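You operate a simulated robot arm through the tools that you are given. There is no shell and no other tool. Be economical: measure what you need, move in short steps, check, and stop when the job is done.

You run a simulated two-armed robot. Do the job below in one go: nothing can be reset, and whatever is moved stays where it is left.

Task
Put the 15 mm button pot away in the green box.
Fine: hold the box while you slide each latch open; shut the lid and leave it unlatched. Set down upright: what you pick out.

Only the result counts: the job must be done as asked and must still hold three seconds after the hand-in. Knocking over, shifting, dropping, spilling or breaking anything else fails it. Lids that push on must go on centred and level and be pressed home; caps that screw on are set level and turned clockwise until they are tight.

Robot
Two 7-joint arms with two-finger parallel grippers on one trunk, on a base that drives. Base frame: it is fixed to the floor where the robot stands at the start and does not move with it; the origin is under the middle of the robot, x ahead of it, y to its left, z up. Readings come in m, rad, newtons and seconds.
The left shoulder is at the start at [0.07, 0.133, 1.276], the right one opposite. With the tool pointing down near the work surface each hand reaches from about 0.1 to 0.64 m from the robot's upright axis, wherever it stands, measured 20 degrees to its own side. Places, roughly: black latch of the green lid [0.5, -0.2, 1]; green lid [0.5, -0.1, 1]; green lidded box [0.5, -0.1, 0.9]; white latch of the green lid [0.5, -0.1, 1]. Payload 1.57 kg a hand.
Tool frame (each hand has its own): the origin (TCP) lies between the finger pads and is the grasp point; the fingertips stand 0.03 m ahead of it; z points along the fingers, y is the line along which they close. The gripper opens to 0.08 m. The fingers are 0.017 m wide and 0.012 m thick; the gripper's body (0.04 by 0.082 m) begins 0.08 m behind the TCP.
Orientation is that of the tool frame in the base frame, as a unit quaternion [x, y, z, w]. With the fingers straight down and closing along the base's y, the tool's x points along the base's -x, its y along +y and its z along -z.

Tools
- The arms move only by the tool send_rows. It takes "left_targets", "right_targets" or both (then of equal length, played together; a hand with none holds still); each is a list of rows, each a list of 7 numbers: the shift along the base's x, y, z in units of 20 mm (1.0 is 20 mm), then the turn, a rotation vector about the base's x, y, z in units of 6 degrees (1.0 is 6 degrees), then the gripper command, from -1 (shut) to 1 (fully open), values between in proportion. In form: [[dx, dy, dz, wx, wy, wz, jaw], ...]. A call has 1 to 8 rows; each row shifts and turns the commanded pose from where the row before left it. A call with a number of a shift or a turn outside -1 to 1 is refused whole. Rows are played at 5 a second. More than 0.05 m and 0.15 rad between two rows, or a gripper value outside its range, and nothing of the call is played. Where a pose cannot be reached the arm comes as near as it can. A force on the tool above 40 N (or 10 N above the force at the start of the call, whichever is more), or a blocked arm, ends the call early, and 0.2 s more pass. The fingers move at their own pace (about 0.153 m/s each) and stop on an object; they squeeze with about 22 N. The grip force told is the motor's: it shows also when the fingers shut on nothing. Time passes only in rows, and 0.2 s behind the last, so rows that do not move let the fingers close. The reply holds the time, the measured pose of the TCP, the force on the tool along the base axes, the opening and the grip force, in the units named above and with some noise, with the torque about the TCP (base axes, N m) and any sound that the robot's microphone picked up, and new pictures: "show" is both (left out), scene, wrist or none (wrist: the cameras of the hands that moved).
- Cameras (640 x 400 px; columns grow to the right, rows downward): "scene" is now at [0.1292, -0.0332, 1.4984]; the picture's right is [-0.47, -0.88, 0.00], its down [-0.55, 0.29, -0.78] and it looks along [0.69, -0.37, -0.62] (base axes); focal length 295 px, centre (320, 200). "left" rides on the left gripper at [0.072, 0.007, -0.122] in its tool frame; the picture's right is [-0.09, 1.00, 0.00], its down [-0.84, -0.08, -0.54] and it looks along [-0.54, -0.05, 0.84] (tool axes); focal length 238 px, centre (320, 200). "right" rides on the right gripper at [0.072, -0.007, -0.122] in its tool frame; the picture's right is [0.09, 1.00, 0.00], its down [-0.84, 0.08, -0.54] and it looks along [-0.54, 0.05, 0.84] (tool axes); focal length 238 px, centre (320, 200). There is no depth. A picture from a camera that has moved, and an enlarged one, comes with that camera's place and axes in the base frame and with its lens. The place of the scene camera against the robot may be out by one fixed shift of up to 0.012 m in any direction.
- slide_trunk(by): slides the trunk up (or, below 0, down) by that many m; the arms and the scene camera ride with it, the base frame stays. It gives what a move gives, with no picture.
- drive_base(legs): drives the robot by 1 to 6 legs, each [ahead, left, turn to the left] in m, m and rad, along the robot's own axes; the way and the turn of a leg run together, so that a leg with both is an arc; at most 1.5 m and 3.142 rad a leg. The arms and the cameras ride along, it lands a little off, and it stops where it bumps. It gives what a move gives, and a new picture of the scene camera.
- pan_tilt(pan, tilt): turns the head with the scene camera to pan (to the left, within 1.501 rad either way) and tilt (down, from -0.506 to 1.204), counted from straight ahead of the robot. It gives what a move gives, and a new picture of the scene camera.
- zoom(camera, box): a new picture of the part [left, top, right, bottom] of that camera's present view, enlarged. The clock stands still meanwhile.
- sign_off(): hands the job in; it is judged then, once.

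Go step by step. Nothing tells you exact positions but the pictures and the camera data: compare them with the known pose of the tool, close in by small moves and look again before you grip or let go. The budget is 120 turns and 260 pictures, counting those below and the enlarged ones. Unless the task says otherwise, let go and move clear before handing in, and close with one line.

The tools are called after ">>>" by a JSON object that holds its "api" and its "payload". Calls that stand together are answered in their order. send_rows: Moves the arms, as the interface text tells. Its arguments: {"type":"object","properties":{"left_targets":{"type":"array","items":{"type":"array","items":{"type":"number"}}},"right_targets":{"type":"array","items":{"type":"array","items":{"type":"number"}}},"show":{"type":"string","enum":["both","scene","wrist","none"]}},"required":[]} The other tools are called the same way: slide_trunk (by) slides the trunk up or down; drive_base (legs) drives the base; pan_tilt (pan, tilt) turns the head that bears the scene camera; zoom (camera, box) takes an enlarged picture of a part of a camera's view; sign_off () hands the job in.

At the start:

```text
clock: 0.0
left_tcp_pos: [0.3882, 0.0346, 1.2048]
left_ee_rot: [-0.001, 1.0, 0.0, 0.001]
left_contact_force: [0.0, -0.4, -0.2]
left_ft_torque: [0.0, 0.0, 0.01]
left_finger_gap: 0.0801
left_grip_force: 0.1
right_tcp_pos: [0.3647, -0.3959, 1.2757]
right_ee_rot: [0.001, 1.0, 0.0, 0.0]
right_contact_force: [1.2, 0.6, -0.3]
right_ft_torque: [-0.01, 0.02, -0.03]
right_finger_gap: 0.0799
right_grip_force: 0.1
trunk travel left (down, up): [-0.85, 0.09]
robot x, y, heading: [0.0008, 0.0008, 0.002]
head pan, tilt: [-0.49, 0.67]
```

scene: 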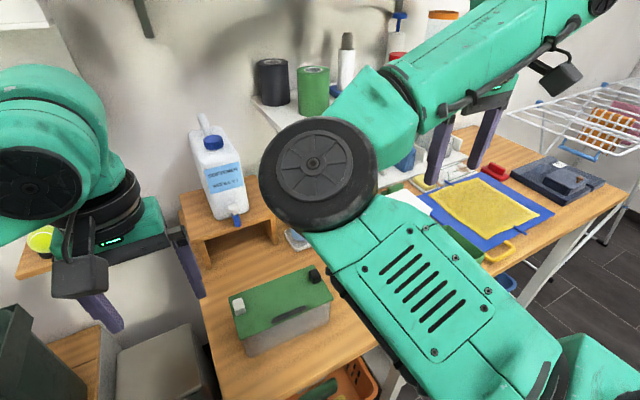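
right: 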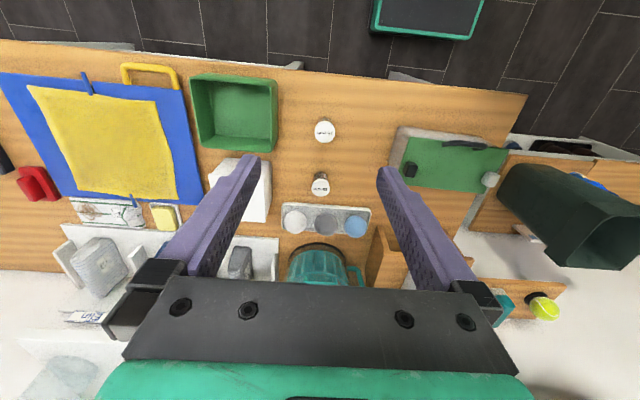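
left: 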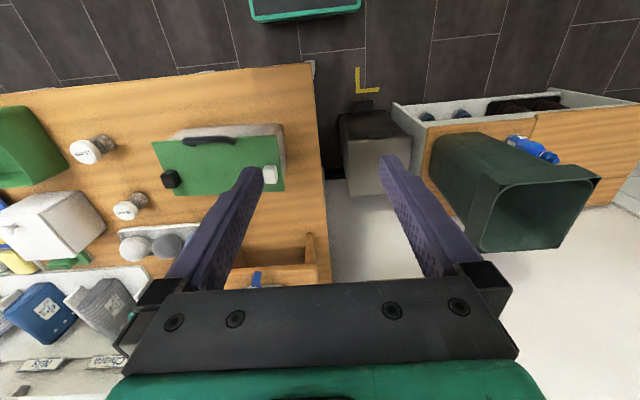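

I see the green lidded box with a black and a white latch, and two small pots with white labelled tops right of it. I'll zoom to read the labels and see the latches.

>>> {"api": "zoom", "payload": {"camera": "right", "box": [270, 100, 370, 240]}}

>>> {"api": "zoom", "payload": {"camera": "left", "box": [60, 110, 300, 260]}}

>>> {"api": "zoom", "payload": {"camera": "scene", "box": [200, 250, 360, 370]}}

```text
2.86 times, centred on (320, 170) of right
camera zoom: at [0.2929, -0.4041, 1.398], right [-0.09, 1.0, 0.0], down [0.84, 0.08, 0.54], along [0.54, 0.05, -0.84], focal length 681 px, centre (320, 286)
```

zoom: 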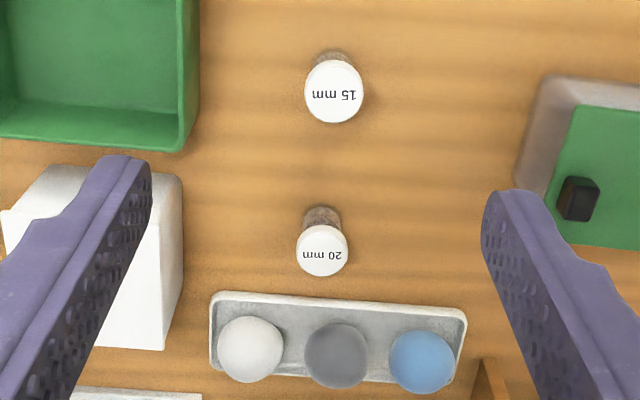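

```text
2.67 times, centred on (180, 185) of left
camera zoom: at [0.3167, 0.0416, 1.3242], right [0.09, 1.0, 0.0], down [0.84, -0.08, 0.54], along [0.54, -0.05, -0.84], focal length 636 px, centre (693, 240)
```

zoom: 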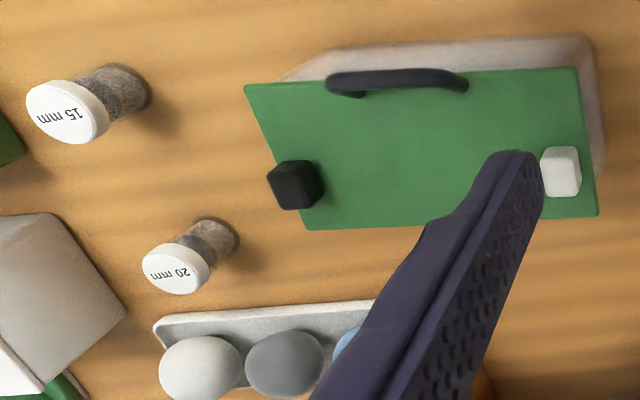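

```text
3.33 times, centred on (280, 310) of scene
camera zoom: at [0.1292, -0.0332, 1.4984], right [-0.47, -0.88, 0.0], down [-0.55, 0.29, -0.78], along [0.69, -0.37, -0.62], focal length 983 px, centre (453, -167)
```

zoom: 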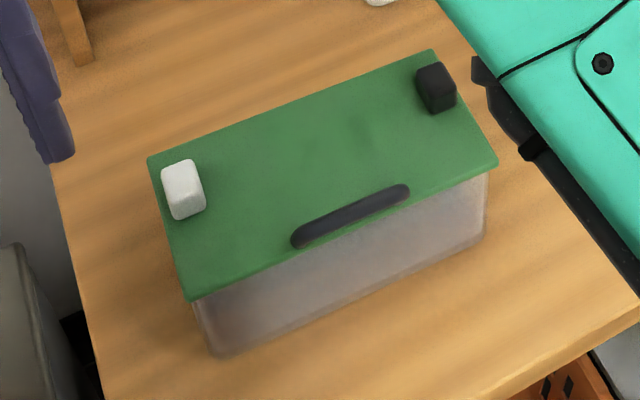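

Lid spans roughly x 0.417–0.511, y −0.222…−0.034; latches near (0.467,−0.203) and (0.471,−0.049). I'll zoom closer to learn how the latches slide.

>>> {"api": "zoom", "payload": {"camera": "left", "box": [145, 120, 217, 210]}}

>>> {"api": "zoom", "payload": {"camera": "scene", "box": [225, 285, 275, 325]}}

>>> {"api": "zoom", "payload": {"camera": "right", "box": [380, 115, 540, 215]}}

```text
4.44 times, centred on (181, 165) of left
camera zoom: at [0.3167, 0.0416, 1.3242], right [0.09, 1.0, 0.0], down [0.84, -0.08, 0.54], along [0.54, -0.05, -0.84], focal length 1059 px, centre (938, 356)
```

zoom: 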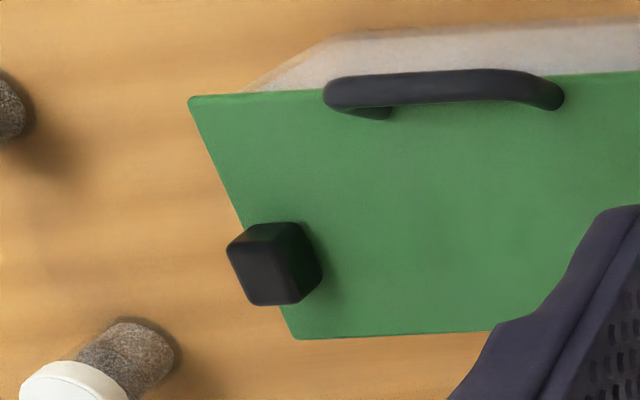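

```text
10.00 times, centred on (250, 305) of scene
camera zoom: at [0.1292, -0.0332, 1.4984], right [-0.47, -0.88, 0.0], down [-0.55, 0.29, -0.78], along [0.69, -0.37, -0.62], focal length 2948 px, centre (1020, -850)
```

zoom: 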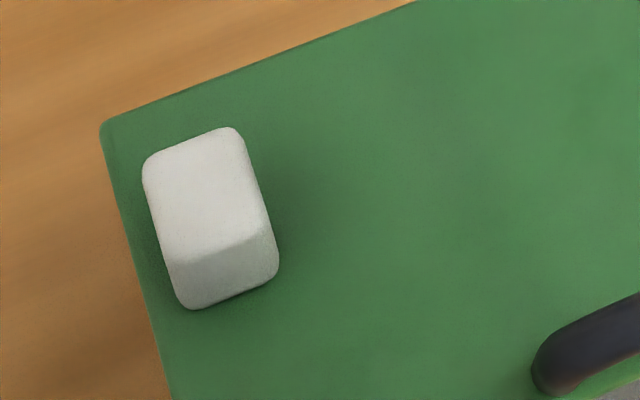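

```text
4.00 times, centred on (460, 165) of right
camera zoom: at [0.2929, -0.4041, 1.398], right [-0.09, 1.0, 0.0], down [0.84, 0.08, 0.54], along [0.54, 0.05, -0.84], focal length 953 px, centre (-240, 340)
```

zoom: 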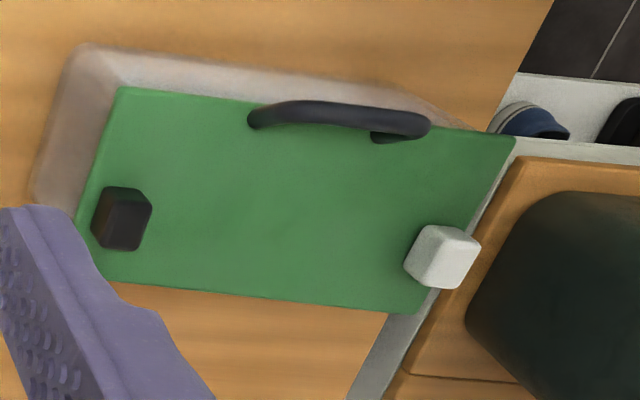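

Latches are plain knobs; I'll plan to hold the lid's handle with one hand and work each latch with the other. First I turn both hands 90° so they close along x, cameras outward, and bring them nearer.

>>> {"api": "send_rows", "payload": {"left_targets": [[0.14, -0.1, -0.28, 0, 0, -1, 1], [0.14, -0.1, -0.28, 0, 0, -1, 1], [0.14, -0.1, -0.28, 0, 0, -1, 1], [0.14, -0.1, -0.28, 0, 0, -1, 1], [0.14, -0.1, -0.28, 0, 0, -1, 1], [0.14, -0.1, -0.28, 0, 0, -1, 1], [0.14, -0.1, -0.28, 0, 0, -1, 1], [0.14, -0.1, -0.28, 0, 0, -1, 1]], "right_targets": [[0.25, 0.39, -0.3, 0, 0, 1, 1], [0.25, 0.39, -0.3, 0, 0, 1, 1], [0.25, 0.39, -0.3, 0, 0, 1, 1], [0.25, 0.39, -0.3, 0, 0, 1, 1], [0.25, 0.39, -0.3, 0, 0, 1, 1], [0.25, 0.39, -0.3, 0, 0, 1, 1], [0.25, 0.39, -0.3, 0, 0, 1, 1], [0.25, 0.39, -0.3, 0, 0, 1, 1]], "show": "none"}}

>>> {"api": "send_rows", "payload": {"left_targets": [[0.14, -0.1, -0.28, 0, 0, -1, 1], [0.14, -0.1, -0.28, 0, 0, -1, 1], [0.14, -0.1, -0.28, 0, 0, -1, 1], [0.14, -0.1, -0.28, 0, 0, -1, 1], [0.14, -0.1, -0.28, 0, 0, -1, 1], [0.14, -0.1, -0.28, 0, 0, -1, 1], [0.14, -0.1, -0.28, 0, 0, -1, 1]], "right_targets": [[0.25, 0.39, -0.3, 0, 0, 1, 1], [0.25, 0.39, -0.3, 0, 0, 1, 1], [0.25, 0.39, -0.3, 0, 0, 1, 1], [0.25, 0.39, -0.3, 0, 0, 1, 1], [0.25, 0.39, -0.3, 0, 0, 1, 1], [0.25, 0.39, -0.3, 0, 0, 1, 1], [0.25, 0.39, -0.3, 0, 0, 1, 1]]}}

```text
clock: 1.8
left_tcp_pos: [0.4125, 0.0187, 1.1587]
left_ee_rot: [0.408, 0.913, 0.0, -0.001]
left_contact_force: [-0.1, 0.2, 0.8]
left_ft_torque: [0.02, 0.0, -0.02]
left_finger_gap: 0.0799
left_grip_force: 0.1
right_tcp_pos: [0.421, -0.3664, 1.2335]
right_ee_rot: [-0.407, 0.913, 0.0, 0.0]
right_contact_force: [0.7, 0.1, -0.4]
right_ft_torque: [0.02, -0.01, 0.01]
right_finger_gap: 0.0801
right_grip_force: 0.0
right hand out of reach, approached as far as the arm can: row 4, 5, 6, 7, 8
trunk travel left (down, up): [-0.85, 0.09]
robot x, y, heading: [-0.0011, -0.0023, 0.001]
head pan, tilt: [-0.49, 0.67]
```

```text
clock: 3.4
left_tcp_pos: [0.4308, 0.006, 1.1189]
left_ee_rot: [0.707, 0.707, 0.001, 0.0]
left_contact_force: [-0.4, -0.6, -0.4]
left_ft_torque: [-0.02, 0.02, -0.02]
left_finger_gap: 0.08
left_grip_force: 0.0
right_tcp_pos: [0.4751, -0.3376, 1.197]
right_ee_rot: [0.707, -0.707, 0.001, 0.0]
right_contact_force: [-0.2, -0.2, -0.5]
right_ft_torque: [-0.03, 0.02, -0.01]
right_finger_gap: 0.0801
right_grip_force: 0.0
right hand out of reach, approached as far as the arm can: row 1, 2, 3, 4, 5, 6, 7
trunk travel left (down, up): [-0.85, 0.09]
robot x, y, heading: [0.0016, 0.0003, 0.001]
head pan, tilt: [-0.49, 0.67]
camera scene: at [0.1298, -0.0332, 1.4984], right [-0.47, -0.88, 0.0], down [-0.55, 0.29, -0.78], along [0.69, -0.37, -0.62], focal length 295 px, centre (320, 200)
camera right: at [0.4817, -0.4096, 1.3183], right [-1.0, -0.09, 0.0], down [-0.08, 0.84, 0.54], along [-0.05, 0.54, -0.84], focal length 238 px, centre (320, 200)
camera left: at [0.4378, 0.078, 1.2396], right [1.0, -0.09, 0.0], down [-0.08, -0.84, 0.54], along [-0.05, -0.54, -0.84], focal length 238 px, centre (320, 200)
```

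scene: 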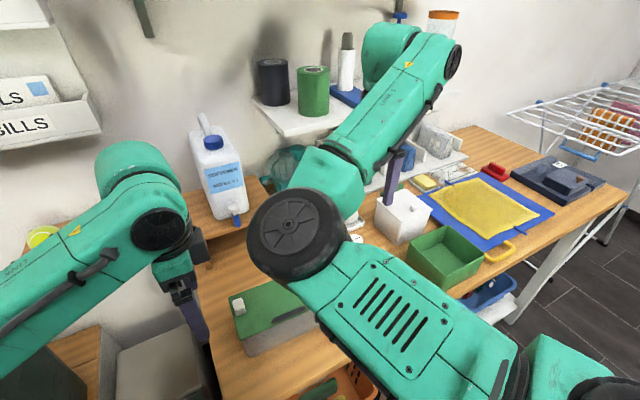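
right: 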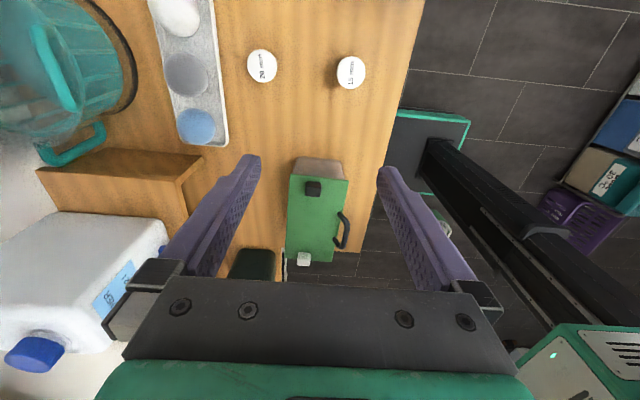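
left: 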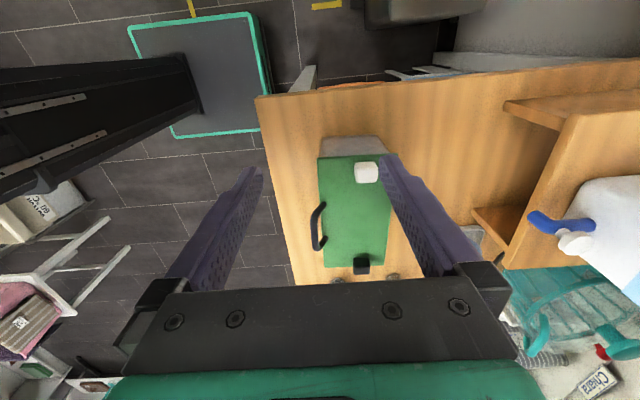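

The white latch triangulates to about (0.484, −0.056, 0.974). Zooming both wrist views for handle and latch detail.

>>> {"api": "zoom", "payload": {"camera": "left", "box": [290, 120, 418, 200]}}

>>> {"api": "zoom", "payload": {"camera": "left", "box": [290, 190, 418, 290]}}

>>> {"api": "zoom", "payload": {"camera": "right", "box": [270, 150, 366, 270]}}

```text
5.00 times, centred on (354, 160) of left
camera zoom: at [0.4378, 0.078, 1.2396], right [1.0, -0.09, 0.0], down [-0.08, -0.84, 0.54], along [-0.05, -0.54, -0.84], focal length 1192 px, centre (150, 400)
```

zoom: 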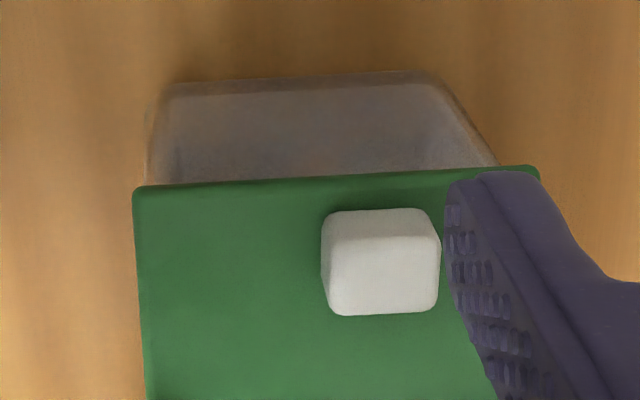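

```text
4.00 times, centred on (354, 240) of left
camera zoom: at [0.4378, 0.078, 1.2396], right [1.0, -0.09, 0.0], down [-0.08, -0.84, 0.54], along [-0.05, -0.54, -0.84], focal length 953 px, centre (184, 40)
```

zoom: 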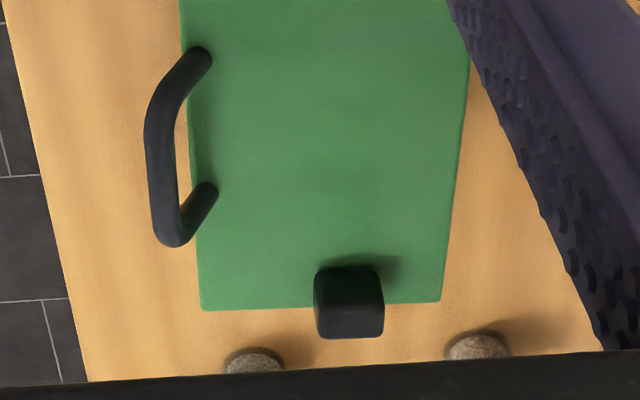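

```text
3.33 times, centred on (318, 210) of right
camera zoom: at [0.4817, -0.4096, 1.3183], right [-1.0, -0.09, 0.0], down [-0.08, 0.84, 0.54], along [-0.05, 0.54, -0.84], focal length 794 px, centre (327, 167)
```

zoom: 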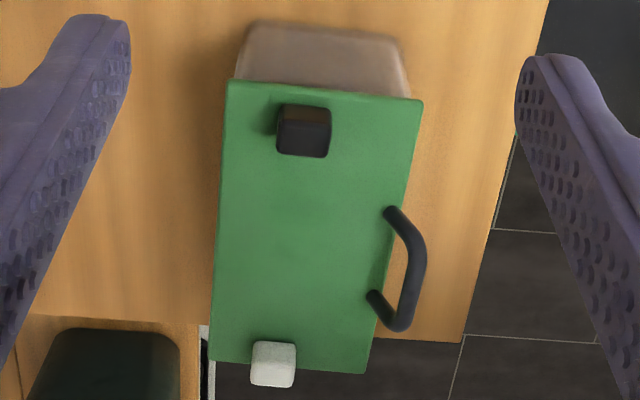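

Estimates: handle bar ≈ (0.408, −0.131, 0.983), white latch ≈ (0.482, −0.053, 0.983), black latch ≈ (0.475, −0.2125, 0.983), box yawed about −2°. Now see whether the right hand can come down near the black latch, staying above it.

>>> {"api": "send_rows", "payload": {"right_targets": [[0, 0, -0.5, 0, 0, 0, 1], [0, 0.3, -1, 0, 0, 0, 1], [0, 0.3, -1, 0, 0, 0, 1], [0, 0.3, -1, 0, 0, 0, 1], [0, 0.3, -0.5, 0, 0, 0, 1]], "show": "wrist"}}

```text
clock: 4.6
left_tcp_pos: [0.4311, 0.0062, 1.1178]
left_ee_rot: [0.707, 0.707, -0.001, -0.002]
left_contact_force: [-0.3, -0.7, -0.8]
left_ft_torque: [0.03, -0.03, 0.0]
left_finger_gap: 0.0802
left_grip_force: 0.1
right_tcp_pos: [0.4835, -0.3259, 1.116]
right_ee_rot: [-0.706, 0.708, 0.0, 0.0]
right_contact_force: [-0.3, 0.1, 0.2]
right_ft_torque: [0.01, 0.01, 0.01]
right_finger_gap: 0.0799
right_grip_force: 0.1
right hand out of reach, approached as far as the arm can: row 2, 3, 5
trunk travel left (down, up): [-0.85, 0.09]
robot x, y, heading: [0.0036, -0.0006, 0.0]
head pan, tilt: [-0.49, 0.67]
camera right: at [0.4894, -0.3977, 1.2381], right [-1.0, -0.09, 0.0], down [-0.08, 0.84, 0.54], along [-0.05, 0.54, -0.84], focal length 238 px, centre (320, 200)
```

right: 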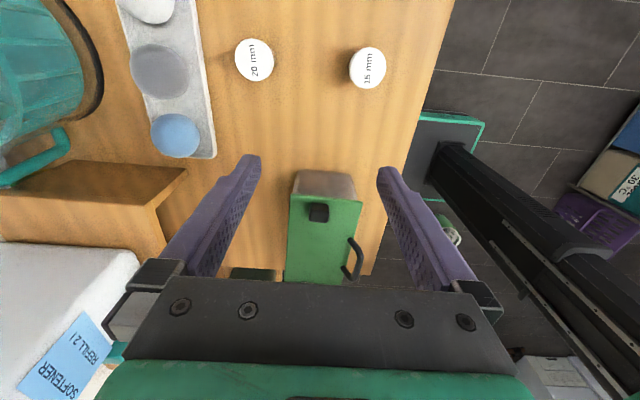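

The right wrist seems near a joint limit in this orientation; I'll turn it back 30° and move in, to see whether it frees up.

>>> {"api": "send_rows", "payload": {"right_targets": [[0, 0, 0, 0, 0, -1, 1], [0, 0.5, 0, 0, 0, -1, 1], [0, 0.7, 0, 0, 0, -1, 1], [0, 0.8, 0, 0, 0, -1, 1], [0, 0.8, 0, 0, 0, -1, 1], [0, 0.8, 0, 0, 0, 0, 1], [0, 0.8, 0, 0, 0, 0, 1]], "show": "wrist"}}

```text
clock: 6.2
left_tcp_pos: [0.4313, 0.0072, 1.1195]
left_ee_rot: [0.707, 0.707, 0.0, -0.001]
left_contact_force: [0.5, 0.1, -0.4]
left_ft_torque: [0.0, -0.01, 0.0]
left_finger_gap: 0.0801
left_grip_force: 0.1
right_tcp_pos: [0.5232, -0.2747, 1.1025]
right_ee_rot: [-0.499, 0.867, 0.0, 0.0]
right_contact_force: [0.0, -0.3, 0.4]
right_ft_torque: [-0.02, -0.02, -0.03]
right_finger_gap: 0.0798
right_grip_force: 0.1
right hand out of reach, approached as far as the arm can: row 2, 3, 4, 5, 6, 7
trunk travel left (down, up): [-0.85, 0.09]
robot x, y, heading: [0.0005, -0.0029, -0.001]
head pan, tilt: [-0.49, 0.67]
camera right: at [0.4939, -0.3407, 1.225], right [-0.91, 0.42, 0.0], down [0.35, 0.76, 0.54], along [0.23, 0.49, -0.84], focal length 238 px, centre (320, 200)
```

right: 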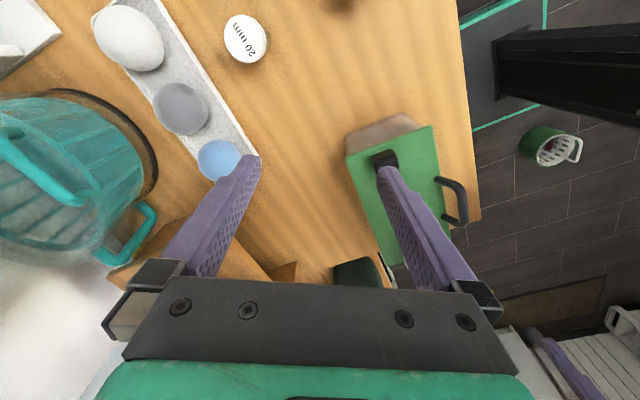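

Still limited; rotate the right hand back to its initial orientation and retry approaching above the black latch.

>>> {"api": "send_rows", "payload": {"right_targets": [[0, 0, 0, 0, 0, -1, 1], [0, 0, 0, 0, 0, -1, 1], [0, 0, 0, 0, 0, -1, 1], [0, 0, 0, 0, 0, -1, 1], [0, 0, 0, 0, 0, -1, 1], [0, 0, 0, 0, 0, -1, 1], [0, 0, 0, 0, 0, -1, 1], [0, 0, 0, 0, 0, -1, 1]], "show": "none"}}

>>> {"api": "send_rows", "payload": {"right_targets": [[0, 0, 0, 0, 0, -1, 1], [0, 0, 0, 0, 0, -1, 1], [-0.3, 0.4, 0, 0, 0, 0, 1], [-0.3, 0.4, 0, 0, 0, 0, 1], [-0.3, 0.4, 0, 0, 0, 0, 1], [-0.3, 0.4, 0, 0, 0, 0, 1]]}}

```text
clock: 8.0
left_tcp_pos: [0.4295, 0.0062, 1.1199]
left_ee_rot: [0.706, 0.708, 0.0, 0.0]
left_contact_force: [0.2, -0.5, -0.1]
left_ft_torque: [0.0, -0.01, -0.03]
left_finger_gap: 0.0801
left_grip_force: 0.0
right_tcp_pos: [0.5238, -0.2757, 1.1022]
right_ee_rot: [-0.104, 0.995, -0.001, 0.001]
right_contact_force: [0.5, 0.1, -0.5]
right_ft_torque: [0.02, 0.02, 0.0]
right_finger_gap: 0.0804
right_grip_force: 0.0
trunk travel left (down, up): [-0.85, 0.09]
robot x, y, heading: [-0.0014, -0.0012, -0.001]
head pan, tilt: [-0.49, 0.67]
```

```text
clock: 9.4
left_tcp_pos: [0.4313, 0.0073, 1.118]
left_ee_rot: [0.706, 0.708, 0.0, 0.0]
left_contact_force: [-1.9, -0.1, -0.1]
left_ft_torque: [-0.02, -0.02, 0.0]
left_finger_gap: 0.08
left_grip_force: 0.1
right_tcp_pos: [0.5286, -0.2624, 1.0947]
right_ee_rot: [0.001, 1.0, 0.0, 0.0]
right_contact_force: [-0.2, -0.6, -0.6]
right_ft_torque: [-0.01, 0.02, 0.01]
right_finger_gap: 0.08
right_grip_force: 0.1
right hand out of reach, approached as far as the arm can: row 3, 4, 5, 6
trunk travel left (down, up): [-0.85, 0.09]
robot x, y, heading: [-0.0024, 0.0013, 0.004]
head pan, tilt: [-0.49, 0.67]
camera scene: at [0.1293, -0.0331, 1.4984], right [-0.47, -0.88, 0.0], down [-0.55, 0.29, -0.78], along [0.69, -0.37, -0.62], focal length 295 px, centre (320, 200)
camera right: at [0.4578, -0.2689, 1.2164], right [-0.09, 1.0, 0.0], down [0.84, 0.08, 0.54], along [0.54, 0.05, -0.84], focal length 238 px, centre (320, 200)
```

scene: 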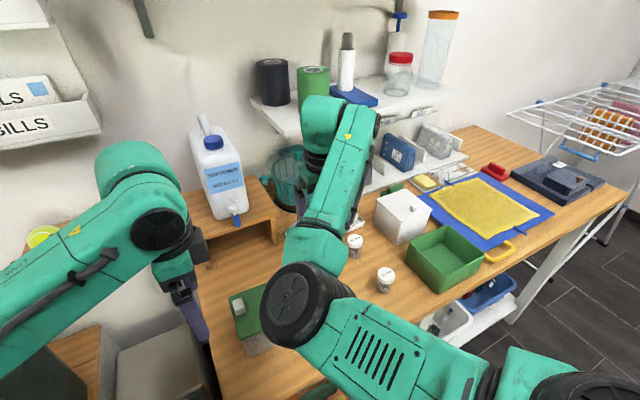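
right: 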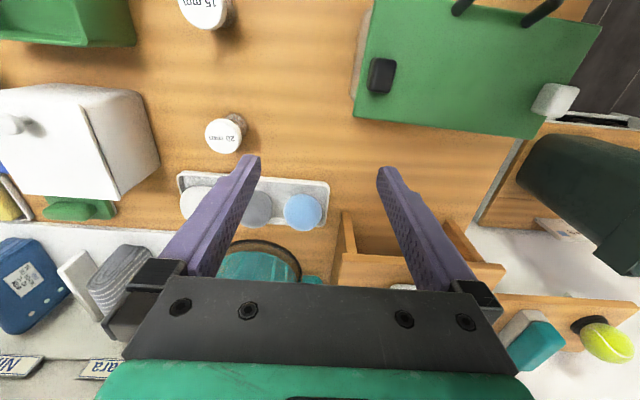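

The right arm seems stuck in a local joint limit. I'll back it out toward its start region and try the approach again along another path.

>>> {"api": "send_rows", "payload": {"right_targets": [[0, -0.5, 0.5, 0, 0, 0, 1], [0, -0.8, 0.8, 0, 0, 0, 1], [-0.5, -0.8, 0.8, 0, 0, 0, 1], [-1, -0.8, 0.8, 0, 0, 0, 1], [-1, -0.8, 0.8, 0, 0, 0, 1], [-1, -0.5, 0.8, 0, 0, 0, 1], [-1, 0, 0.5, 0, 0, 0, 1], [-1, 0, 0.5, 0, 0, 0, 1]], "show": "none"}}

>>> {"api": "send_rows", "payload": {"right_targets": [[0, 0, -0.8, 0, 0, 0, 1], [0, 0, -0.8, 0, 0, 0, 1], [0, 0, -0.8, 0, 0, 0, 1], [0, 0, -0.8, 0, 0, 0, 1], [0, 0, -0.8, 0, 0, 0, 1], [0, 0, -0.8, 0, 0, 0, 1]]}}

```text
clock: 11.2
left_tcp_pos: [0.4305, 0.0054, 1.1195]
left_ee_rot: [0.707, 0.708, -0.001, 0.0]
left_contact_force: [-0.6, 0.3, -0.3]
left_ft_torque: [-0.01, -0.01, 0.0]
left_finger_gap: 0.0802
left_grip_force: 0.1
right_tcp_pos: [0.4393, -0.3638, 1.1991]
right_ee_rot: [0.0, 1.0, 0.0, 0.0]
right_contact_force: [-0.6, -0.4, -0.6]
right_ft_torque: [-0.02, 0.03, 0.0]
right_finger_gap: 0.0801
right_grip_force: 0.0
right hand out of reach, approached as far as the arm can: row 7, 8
trunk travel left (down, up): [-0.85, 0.09]
robot x, y, heading: [-0.0043, -0.0005, -0.001]
head pan, tilt: [-0.49, 0.67]
```

```text
clock: 12.6
left_tcp_pos: [0.4303, 0.0064, 1.1197]
left_ee_rot: [0.707, 0.708, -0.001, 0.0]
left_contact_force: [0.0, 0.7, -0.1]
left_ft_torque: [0.03, -0.01, 0.0]
left_finger_gap: 0.0801
left_grip_force: 0.0
right_tcp_pos: [0.4399, -0.3638, 1.1043]
right_ee_rot: [-0.001, 1.0, 0.0, 0.0]
right_contact_force: [-0.2, 1.1, -0.2]
right_ft_torque: [0.05, -0.04, -0.02]
right_finger_gap: 0.0799
right_grip_force: 0.0
trunk travel left (down, up): [-0.85, 0.09]
robot x, y, heading: [-0.0006, 0.0019, 0.002]
head pan, tilt: [-0.49, 0.67]
camera scene: at [0.1295, -0.0335, 1.4984], right [-0.47, -0.88, 0.0], down [-0.55, 0.29, -0.78], along [0.69, -0.37, -0.62], focal length 295 px, centre (320, 200)
camera right: at [0.3686, -0.3707, 1.2263], right [-0.09, 1.0, 0.0], down [0.84, 0.08, 0.54], along [0.54, 0.05, -0.84], focal length 238 px, centre (320, 200)
```

scene: 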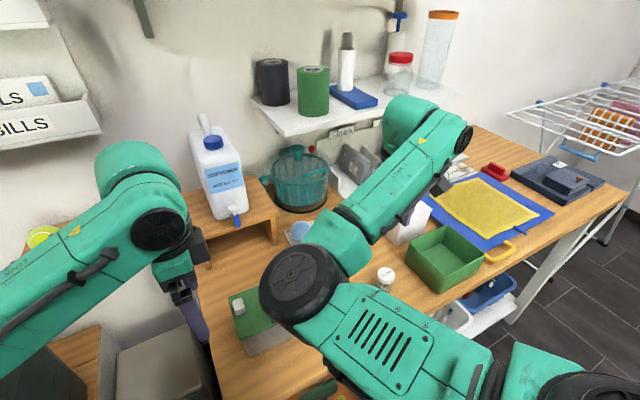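
right: 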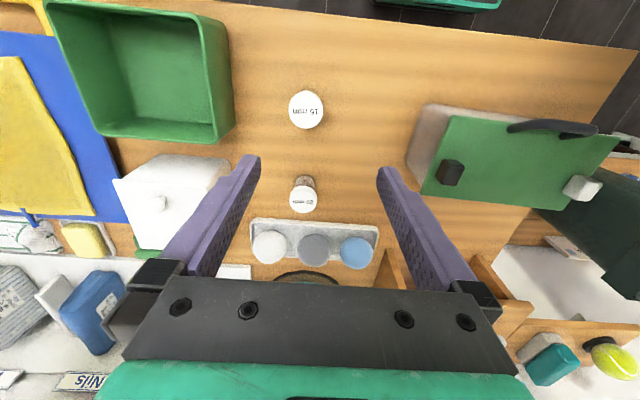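

The right arm cannot fold closer than ~0.45 m from its shoulder in this posture, so I'll back the base away by 0.09 m to give it room.

>>> {"api": "drive_base", "payload": {"legs": [[-0.09, 0, 0]]}}

```text
clock: 13.7
left_tcp_pos: [0.3435, 0.0072, 1.1179]
left_ee_rot: [0.706, 0.708, -0.003, -0.002]
left_contact_force: [0.7, 0.1, -0.6]
left_ft_torque: [0.0, 0.02, 0.03]
left_finger_gap: 0.0799
left_grip_force: 0.2
right_tcp_pos: [0.3536, -0.3635, 1.1036]
right_ee_rot: [-0.001, 1.0, -0.001, -0.002]
right_contact_force: [-0.3, -0.2, -0.4]
right_ft_torque: [0.0, 0.05, 0.04]
right_finger_gap: 0.0799
right_grip_force: 0.0
trunk travel left (down, up): [-0.85, 0.09]
robot x, y, heading: [-0.0891, -0.0001, 0.003]
head pan, tilt: [-0.49, 0.67]
camera scene: at [0.044, -0.0333, 1.4979], right [-0.47, -0.88, 0.0], down [-0.55, 0.29, -0.78], along [0.69, -0.37, -0.62], focal length 295 px, centre (320, 200)
```

scene: 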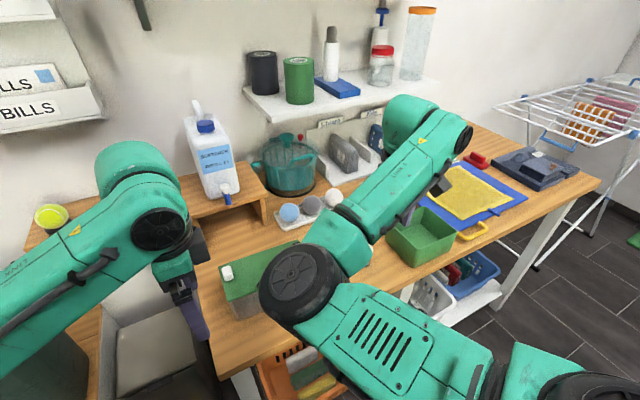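

Now bring the right hand above the black latch (closing along y) and the left above the handle, both well clear in z.

>>> {"api": "send_rows", "payload": {"left_targets": [[0.4, -0.6, -0.3, 0, 0, 0, 0.2], [0.4, -0.6, -0.3, 0, 0, 0, 0.2], [0.4, -0.7, -0.3, 0, 0, 0, 0.2], [0.4, -0.7, -0.3, 0, 0, 0, 0.2], [0.4, -0.7, -0.3, 0, 0, 0, 0.2], [0.4, -0.7, -0.3, 0, 0, 0, 0.2], [0.4, -0.7, -0.3, 0, 0, 0, 0.2], [0.4, -0.7, -0.3, 0, 0, 0, 0.2]], "right_targets": [[0.76, 0.94, -0.25, 0, 0, 0, 0.2], [0.76, 0.94, -0.25, 0, 0, 0, 0.2], [0.76, 0.94, -0.25, 0, 0, 0, 0.2], [0.76, 0.94, -0.25, 0, 0, 0, 0.2], [0.76, 0.94, -0.25, 0, 0, 0, 0.2], [0.76, 0.94, -0.25, 0, 0, 0, 0.2], [0.76, 0.94, -0.25, 0, 0, 0, 0.2], [0.76, 0.94, -0.25, 0, 0, 0, 0.2]]}}

```text
clock: 15.5
left_tcp_pos: [0.4048, -0.1015, 1.0708]
left_ee_rot: [0.706, 0.708, -0.001, 0.0]
left_contact_force: [-0.3, 0.4, 0.4]
left_ft_torque: [-0.02, -0.02, 0.04]
left_finger_gap: 0.0479
left_grip_force: 0.0
right_tcp_pos: [0.4753, -0.2157, 1.0638]
right_ee_rot: [0.0, 1.0, 0.0, -0.001]
right_contact_force: [0.0, 0.6, 0.0]
right_ft_torque: [0.02, -0.04, -0.02]
right_finger_gap: 0.0483
right_grip_force: 0.0
right hand out of reach, approached as far as the arm can: row 2
trunk travel left (down, up): [-0.85, 0.09]
robot x, y, heading: [-0.0924, 0.0002, 0.004]
head pan, tilt: [-0.49, 0.67]
camera scene: at [0.0401, -0.034, 1.4983], right [-0.47, -0.88, 0.0], down [-0.55, 0.29, -0.78], along [0.69, -0.37, -0.62], focal length 295 px, centre (320, 200)
camera right: at [0.4039, -0.2225, 1.1851], right [-0.09, 1.0, 0.0], down [0.84, 0.08, 0.54], along [0.54, 0.05, -0.84], focal length 238 px, centre (320, 200)
camera left: at [0.4123, -0.0297, 1.1923], right [1.0, -0.09, 0.0], down [-0.07, -0.84, 0.54], along [-0.05, -0.54, -0.84], focal length 238 px, centre (320, 200)
```

scene: 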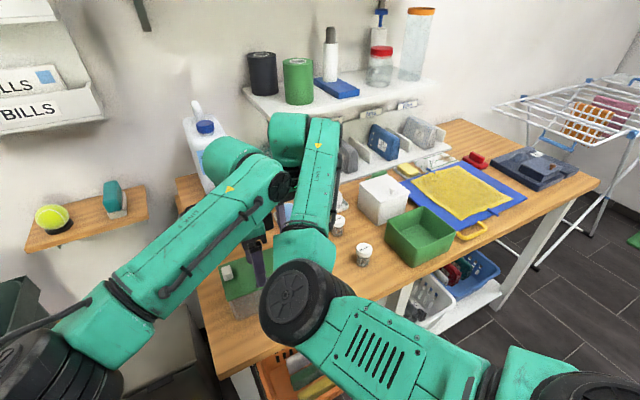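
right: 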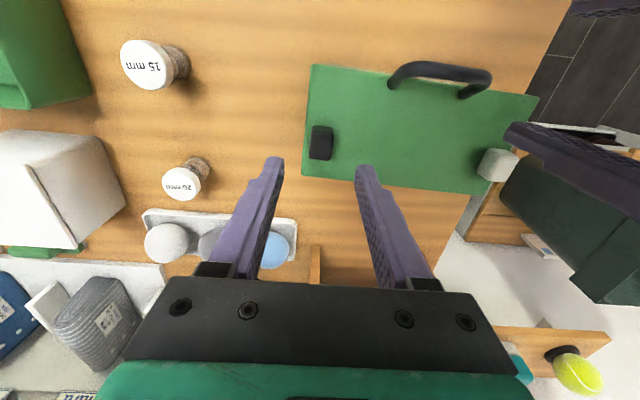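
left: 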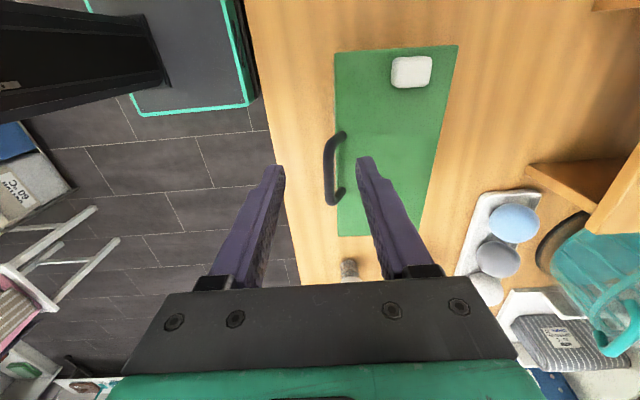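

Right tool is over the black knob (≈0.4735,−0.2155), left nearly over the handle bar (≈0.4106, y centre −0.131). Descend both partway and look.

>>> {"api": "send_rows", "payload": {"left_targets": [[0.3, -0.4, -0.6, 0, 0, 0, 0.2], [0, -0.4, -0.7, 0, 0, 0, 0.2], [0, 0, -0.7, 0, 0, 0, 0.2], [0, 0, -0.6, 0, 0, 0, 0.2]], "right_targets": [[-0.05, 0, -0.6, 0, 0, 0, 0.2], [-0.05, 0, -0.6, 0, 0, 0, 0.2], [0, 0, -0.6, 0, 0, 0, 0.2], [0, 0, -0.5, 0, 0, 0, 0.2]], "show": "wrist"}}

>>> {"api": "zoom", "payload": {"camera": "right", "box": [220, 80, 420, 205]}}

>>> {"api": "zoom", "payload": {"camera": "left", "box": [220, 80, 420, 205]}}

```text
clock: 16.5
left_tcp_pos: [0.4108, -0.118, 1.0223]
left_ee_rot: [0.706, 0.709, 0.0, 0.002]
left_contact_force: [0.3, -0.1, -0.4]
left_ft_torque: [-0.02, 0.05, -0.03]
left_finger_gap: 0.0481
left_grip_force: 0.1
right_tcp_pos: [0.4708, -0.2169, 1.0148]
right_ee_rot: [0.001, 1.0, 0.001, -0.003]
right_contact_force: [-0.9, -0.3, 0.9]
right_ft_torque: [-0.03, 0.01, 0.01]
right_finger_gap: 0.0481
right_grip_force: 0.0
trunk travel left (down, up): [-0.85, 0.09]
robot x, y, heading: [-0.0924, 0.0001, -0.002]
head pan, tilt: [-0.49, 0.67]
camera right: at [0.4003, -0.2239, 1.1368], right [-0.09, 1.0, 0.0], down [0.84, 0.07, 0.54], along [0.53, 0.05, -0.84], focal length 238 px, centre (320, 200)
camera left: at [0.4185, -0.0456, 1.1425], right [1.0, -0.09, 0.0], down [-0.08, -0.83, 0.55], along [-0.05, -0.54, -0.84], focal length 238 px, centre (320, 200)
```

right: 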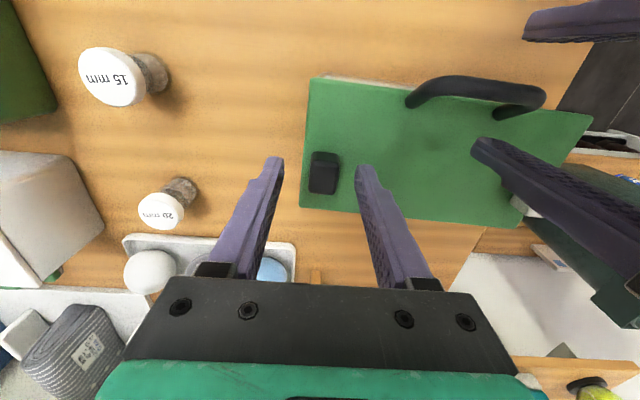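
left: 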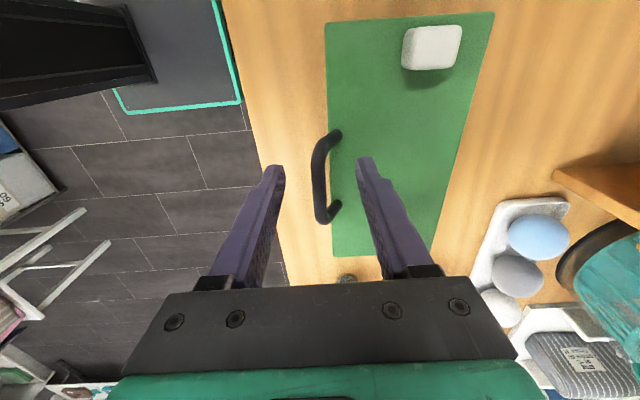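

```text
3.20 times, centred on (320, 142) of right
camera zoom: at [0.4003, -0.2239, 1.1368], right [-0.09, 1.0, 0.0], down [0.84, 0.07, 0.54], along [0.53, 0.05, -0.84], focal length 763 px, centre (320, 384)
```

zoom: 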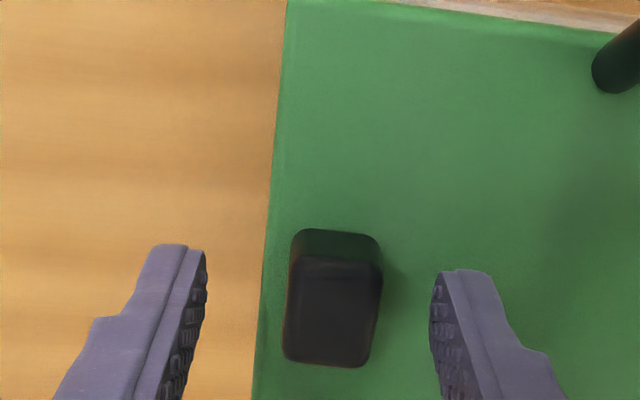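

```text
3.20 times, centred on (320, 142) of left
camera zoom: at [0.4185, -0.0456, 1.1425], right [1.0, -0.09, 0.0], down [-0.08, -0.83, 0.55], along [-0.05, -0.54, -0.84], focal length 763 px, centre (320, 384)
```

zoom: 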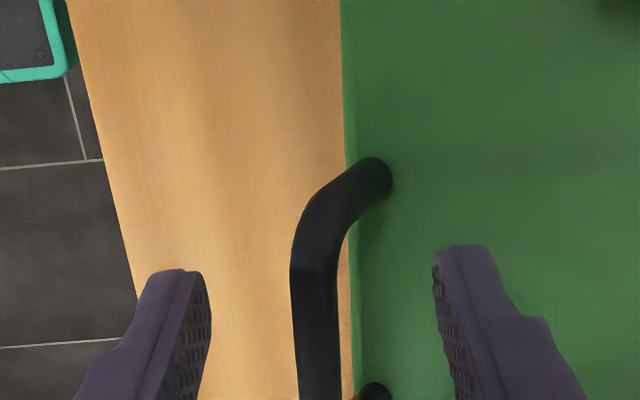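

Both are aligned: I shift the right 5 mm forward and left 6 mm along the bar, lower, then close the left on the handle.

>>> {"api": "send_rows", "payload": {"left_targets": [[0, -0.3, 0, 0, 0, 0, 0.2], [0, 0, -0.5, 0, 0, 0, 0.2], [0, 0, -0.4, 0, 0, 0, 0.2], [0, 0, 0, 0, 0, 0, -1], [0, 0, 0, 0, 0, 0, -1]], "right_targets": [[0.25, 0.1, 0, 0, 0, 0, 0.2], [0, 0, -0.2, 0, 0, 0, 0.2], [0, 0, -0.2, 0, 0, 0, 0.2], [0, 0, -0.15, 0, 0, 0, 0.2], [0, 0, 0, 0, 0, 0, 0.2]], "show": "none"}}

>>> {"api": "zoom", "payload": {"camera": "right", "box": [220, 80, 420, 205]}}

>>> {"api": "zoom", "payload": {"camera": "left", "box": [220, 80, 420, 205]}}

```text
clock: 17.6
left_tcp_pos: [0.4123, -0.1236, 1.0169]
left_ee_rot: [0.703, 0.711, -0.003, 0.012]
left_contact_force: [-7.3, -0.5, 3.1]
left_ft_torque: [0.39, 0.14, -0.39]
left_finger_gap: 0.0094
left_grip_force: 22.2
right_tcp_pos: [0.4696, -0.2209, 1.0027]
right_ee_rot: [0.009, 1.0, 0.001, -0.002]
right_contact_force: [-3.0, 1.2, 15.1]
right_ft_torque: [0.45, 0.03, 0.23]
right_finger_gap: 0.0487
right_grip_force: 0.4
trunk travel left (down, up): [-0.85, 0.09]
robot x, y, heading: [-0.0928, 0.0041, 0.007]
head pan, tilt: [-0.49, 0.67]
stopped in row 5 (right hand): the force on the tool passed its limit (the readings are from after the stop); the commanded pose is now the measured one
```

```text
3.20 times, centred on (320, 142) of right
camera zoom: at [0.3976, -0.2259, 1.1248], right [-0.07, 1.0, 0.0], down [0.84, 0.06, 0.54], along [0.54, 0.04, -0.84], focal length 763 px, centre (320, 384)
```

zoom: 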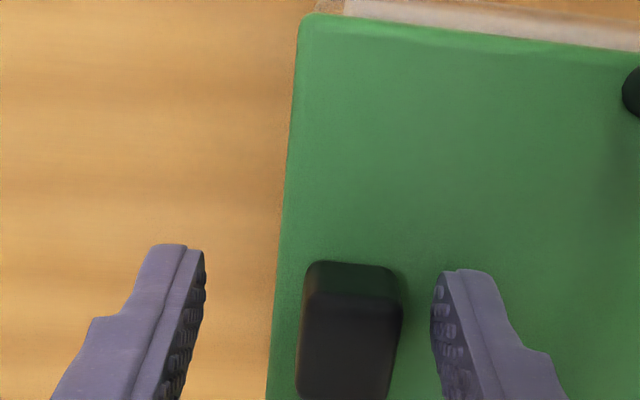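

```text
3.20 times, centred on (320, 142) of left
camera zoom: at [0.4162, -0.0486, 1.1363], right [1.0, -0.08, 0.02], down [-0.08, -0.83, 0.56], along [-0.03, -0.56, -0.83], focal length 763 px, centre (320, 384)
```

zoom: 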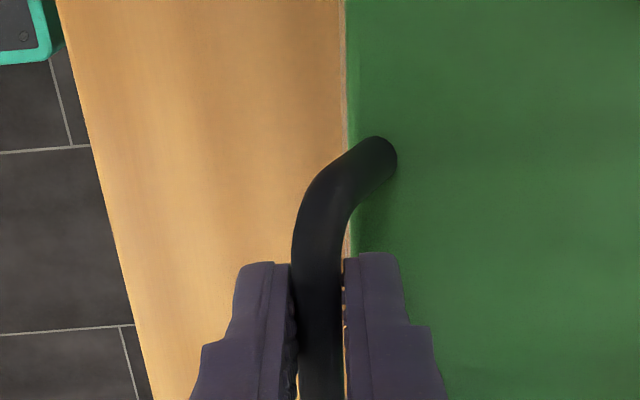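

Left has the handle (gap 9.4 mm); the right fingertip touched the lid. I'll lift the right 4 mm and recentre it on the knob.

>>> {"api": "send_rows", "payload": {"right_targets": [[0, 0, 0.2, 0, 0, 0, 0.2], [0.35, 0.3, 0, 0, 0, 0, 0.2], [0, 0, 0, 0, 0, 0, 0.2]], "show": "both"}}

```text
clock: 18.1
left_tcp_pos: [0.4159, -0.1228, 1.0195]
left_ee_rot: [0.698, 0.716, -0.004, 0.016]
left_contact_force: [-8.7, -2.6, 2.9]
left_ft_torque: [0.59, 0.11, -0.35]
left_finger_gap: 0.0096
left_grip_force: 21.7
right_tcp_pos: [0.4725, -0.2197, 1.0034]
right_ee_rot: [0.012, 1.0, 0.002, -0.004]
right_contact_force: [-1.9, -0.1, 15.2]
right_ft_torque: [0.37, 0.16, 0.2]
right_finger_gap: 0.0477
right_grip_force: 0.0
trunk travel left (down, up): [-0.85, 0.09]
robot x, y, heading: [-0.0918, 0.0029, 0.003]
head pan, tilt: [-0.49, 0.67]
stopped in row 2 (right hand): the force on the tool passed its limit (the readings are from after the stop); the commanded pose is now the measured one
camera scene: at [0.0324, -0.0332, 1.4989], right [-0.47, -0.88, 0.0], down [-0.54, 0.29, -0.79], along [0.69, -0.37, -0.62], focal length 295 px, centre (320, 200)
camera right: at [0.4021, -0.2253, 1.1262], right [-0.07, 1.0, 0.0], down [0.84, 0.05, 0.53], along [0.53, 0.04, -0.84], focal length 238 px, centre (320, 200)
```

scene: 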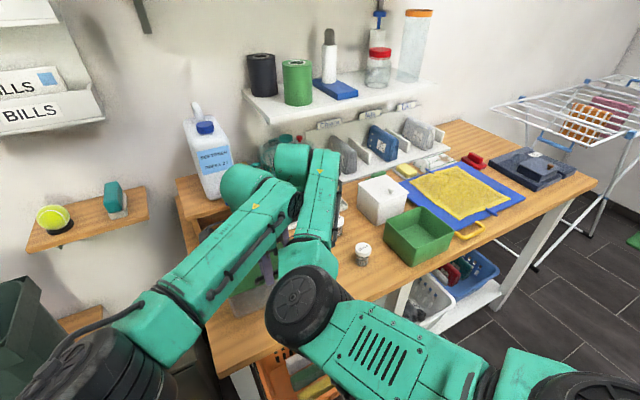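
right: 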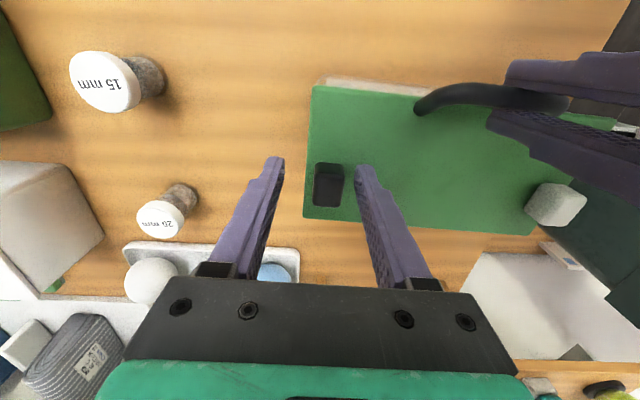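

The forearms are touching each other at the wrists. I'll back the right hand up and outward first, then release the left and regrip with both hands tilted apart.

>>> {"api": "send_rows", "payload": {"right_targets": [[0, -0.2, 0.5, 0, 0, 0, 0.2], [0, -0.5, 1, 0, 0, 0, 0.2], [0, -1, 1, 0, 0, 0, 0.2], [0, -1, 0, 0, 0, 0, 0.2]], "show": "scene"}}

```text
clock: 19.1
left_tcp_pos: [0.42, -0.1246, 1.015]
left_ee_rot: [0.7, 0.714, -0.004, 0.013]
left_contact_force: [-0.1, 0.1, 2.4]
left_ft_torque: [0.39, 0.13, 0.0]
left_finger_gap: 0.0091
left_grip_force: 22.3
right_tcp_pos: [0.4789, -0.2737, 1.0507]
right_ee_rot: [0.011, 1.0, 0.001, -0.007]
right_contact_force: [0.5, 0.2, -0.4]
right_ft_torque: [0.03, 0.02, 0.01]
right_finger_gap: 0.0483
right_grip_force: 0.0
trunk travel left (down, up): [-0.85, 0.09]
robot x, y, heading: [-0.0912, -0.0004, 0.002]
head pan, tilt: [-0.49, 0.67]
camera scene: at [0.0402, -0.0346, 1.4983], right [-0.47, -0.88, 0.0], down [-0.55, 0.29, -0.78], along [0.69, -0.37, -0.62], focal length 295 px, centre (320, 200)
```

scene: 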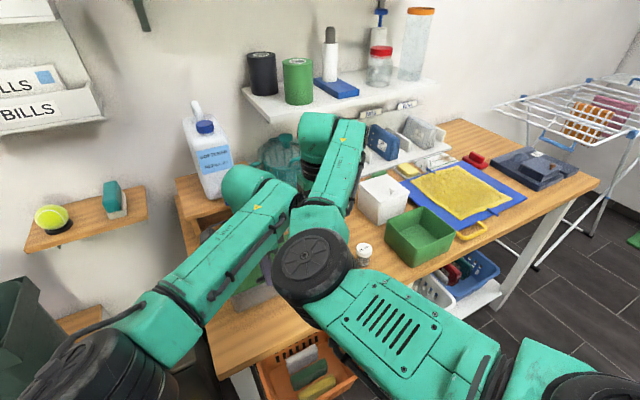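

Arms separated. Now release the handle with the left, rise, and tilt it 24° so the wrist leans to +y.

>>> {"api": "send_rows", "payload": {"left_targets": [[0, 0, 0, 0, 0, 0, 0.2], [0, 0, 0, 0, 0, 0, 0.2], [0, 0, 1, 0, 0, 0, 0.2], [0, 0.2, 1, -1, 0, 0, 0.2], [0, 0.2, 0, -1, 0, 0, 0.2], [0, 0, 0, -1, 0, 0, 0.2], [0, 0, 0, -1, 0, 0, 0.2], [0, 0, 0, 0, 0, 0, 0.2]], "right_targets": [[0, 0, 0, 0, 0, 0, 0.2], [0, 0, 0, 0, 0, 0, 0.2], [0, 0, 0, 0, 0, 0, 0.2], [0, 0, 0, 0, 0, 0, 0.2], [0, 0, 0, 1, 0, 0, 0.2], [0, 0, 0, 1, 0, 0, 0.2], [0, 0, 0, 1, 0, 0, 0.2], [0, 0, 0, 0, 0, 0, 0.2]], "show": "both"}}

>>> {"api": "zoom", "payload": {"camera": "left", "box": [260, 20, 500, 200]}}

```text
clock: 20.9
left_tcp_pos: [0.4216, -0.1146, 1.0569]
left_ee_rot: [0.68, 0.699, -0.153, 0.161]
left_contact_force: [-0.4, 0.9, 0.7]
left_ft_torque: [-0.02, -0.03, 0.01]
left_finger_gap: 0.0479
left_grip_force: 0.1
right_tcp_pos: [0.4778, -0.2728, 1.0498]
right_ee_rot: [0.01, 0.987, 0.158, -0.01]
right_contact_force: [0.1, 0.1, 0.7]
right_ft_torque: [0.04, 0.01, 0.02]
right_finger_gap: 0.0478
right_grip_force: 0.1
trunk travel left (down, up): [-0.85, 0.09]
robot x, y, heading: [-0.0929, -0.0016, 0.002]
head pan, tilt: [-0.49, 0.67]
camera scene: at [0.0393, -0.0332, 1.4984], right [-0.47, -0.88, 0.0], down [-0.55, 0.29, -0.78], along [0.69, -0.37, -0.62], focal length 295 px, centre (320, 200)
camera right: at [0.4072, -0.3167, 1.1655], right [-0.07, 0.95, 0.31], down [0.85, -0.11, 0.52], along [0.53, 0.3, -0.79], focal length 238 px, centre (320, 200)
camera left: at [0.4254, 0.0033, 1.1342], right [1.0, -0.06, 0.04], down [-0.07, -0.52, 0.85], along [-0.03, -0.85, -0.52], focal length 238 px, centre (320, 200)
```

scene: 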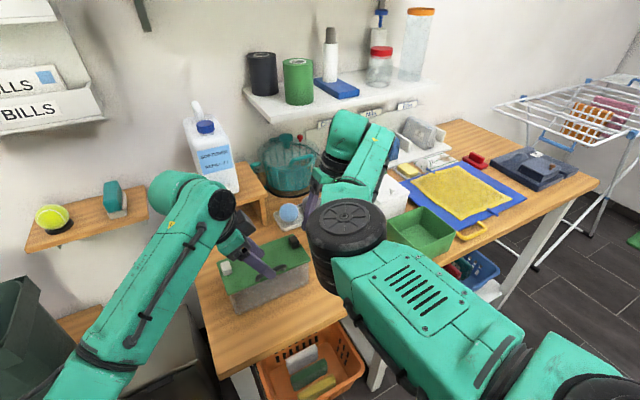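
right: 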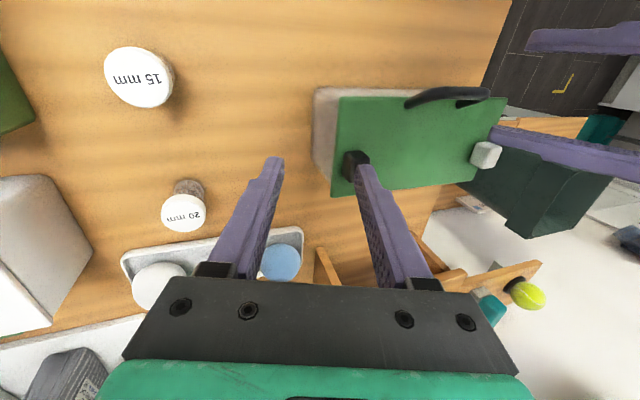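
left: 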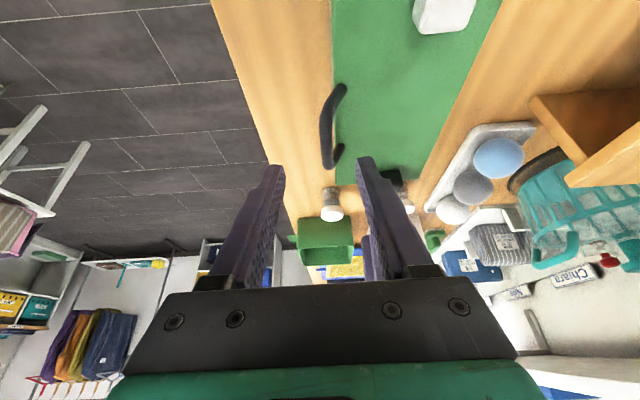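

```text
2.22 times, centred on (380, 110) of left
camera zoom: at [0.4254, 0.0033, 1.1342], right [1.0, -0.06, 0.04], down [-0.07, -0.52, 0.85], along [-0.03, -0.85, -0.52], focal length 530 px, centre (187, 400)
```

zoom: 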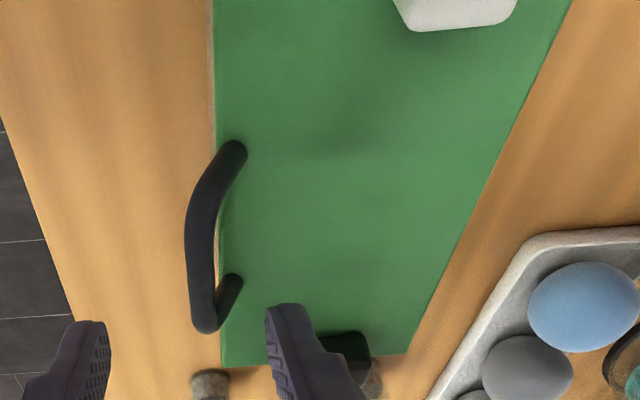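

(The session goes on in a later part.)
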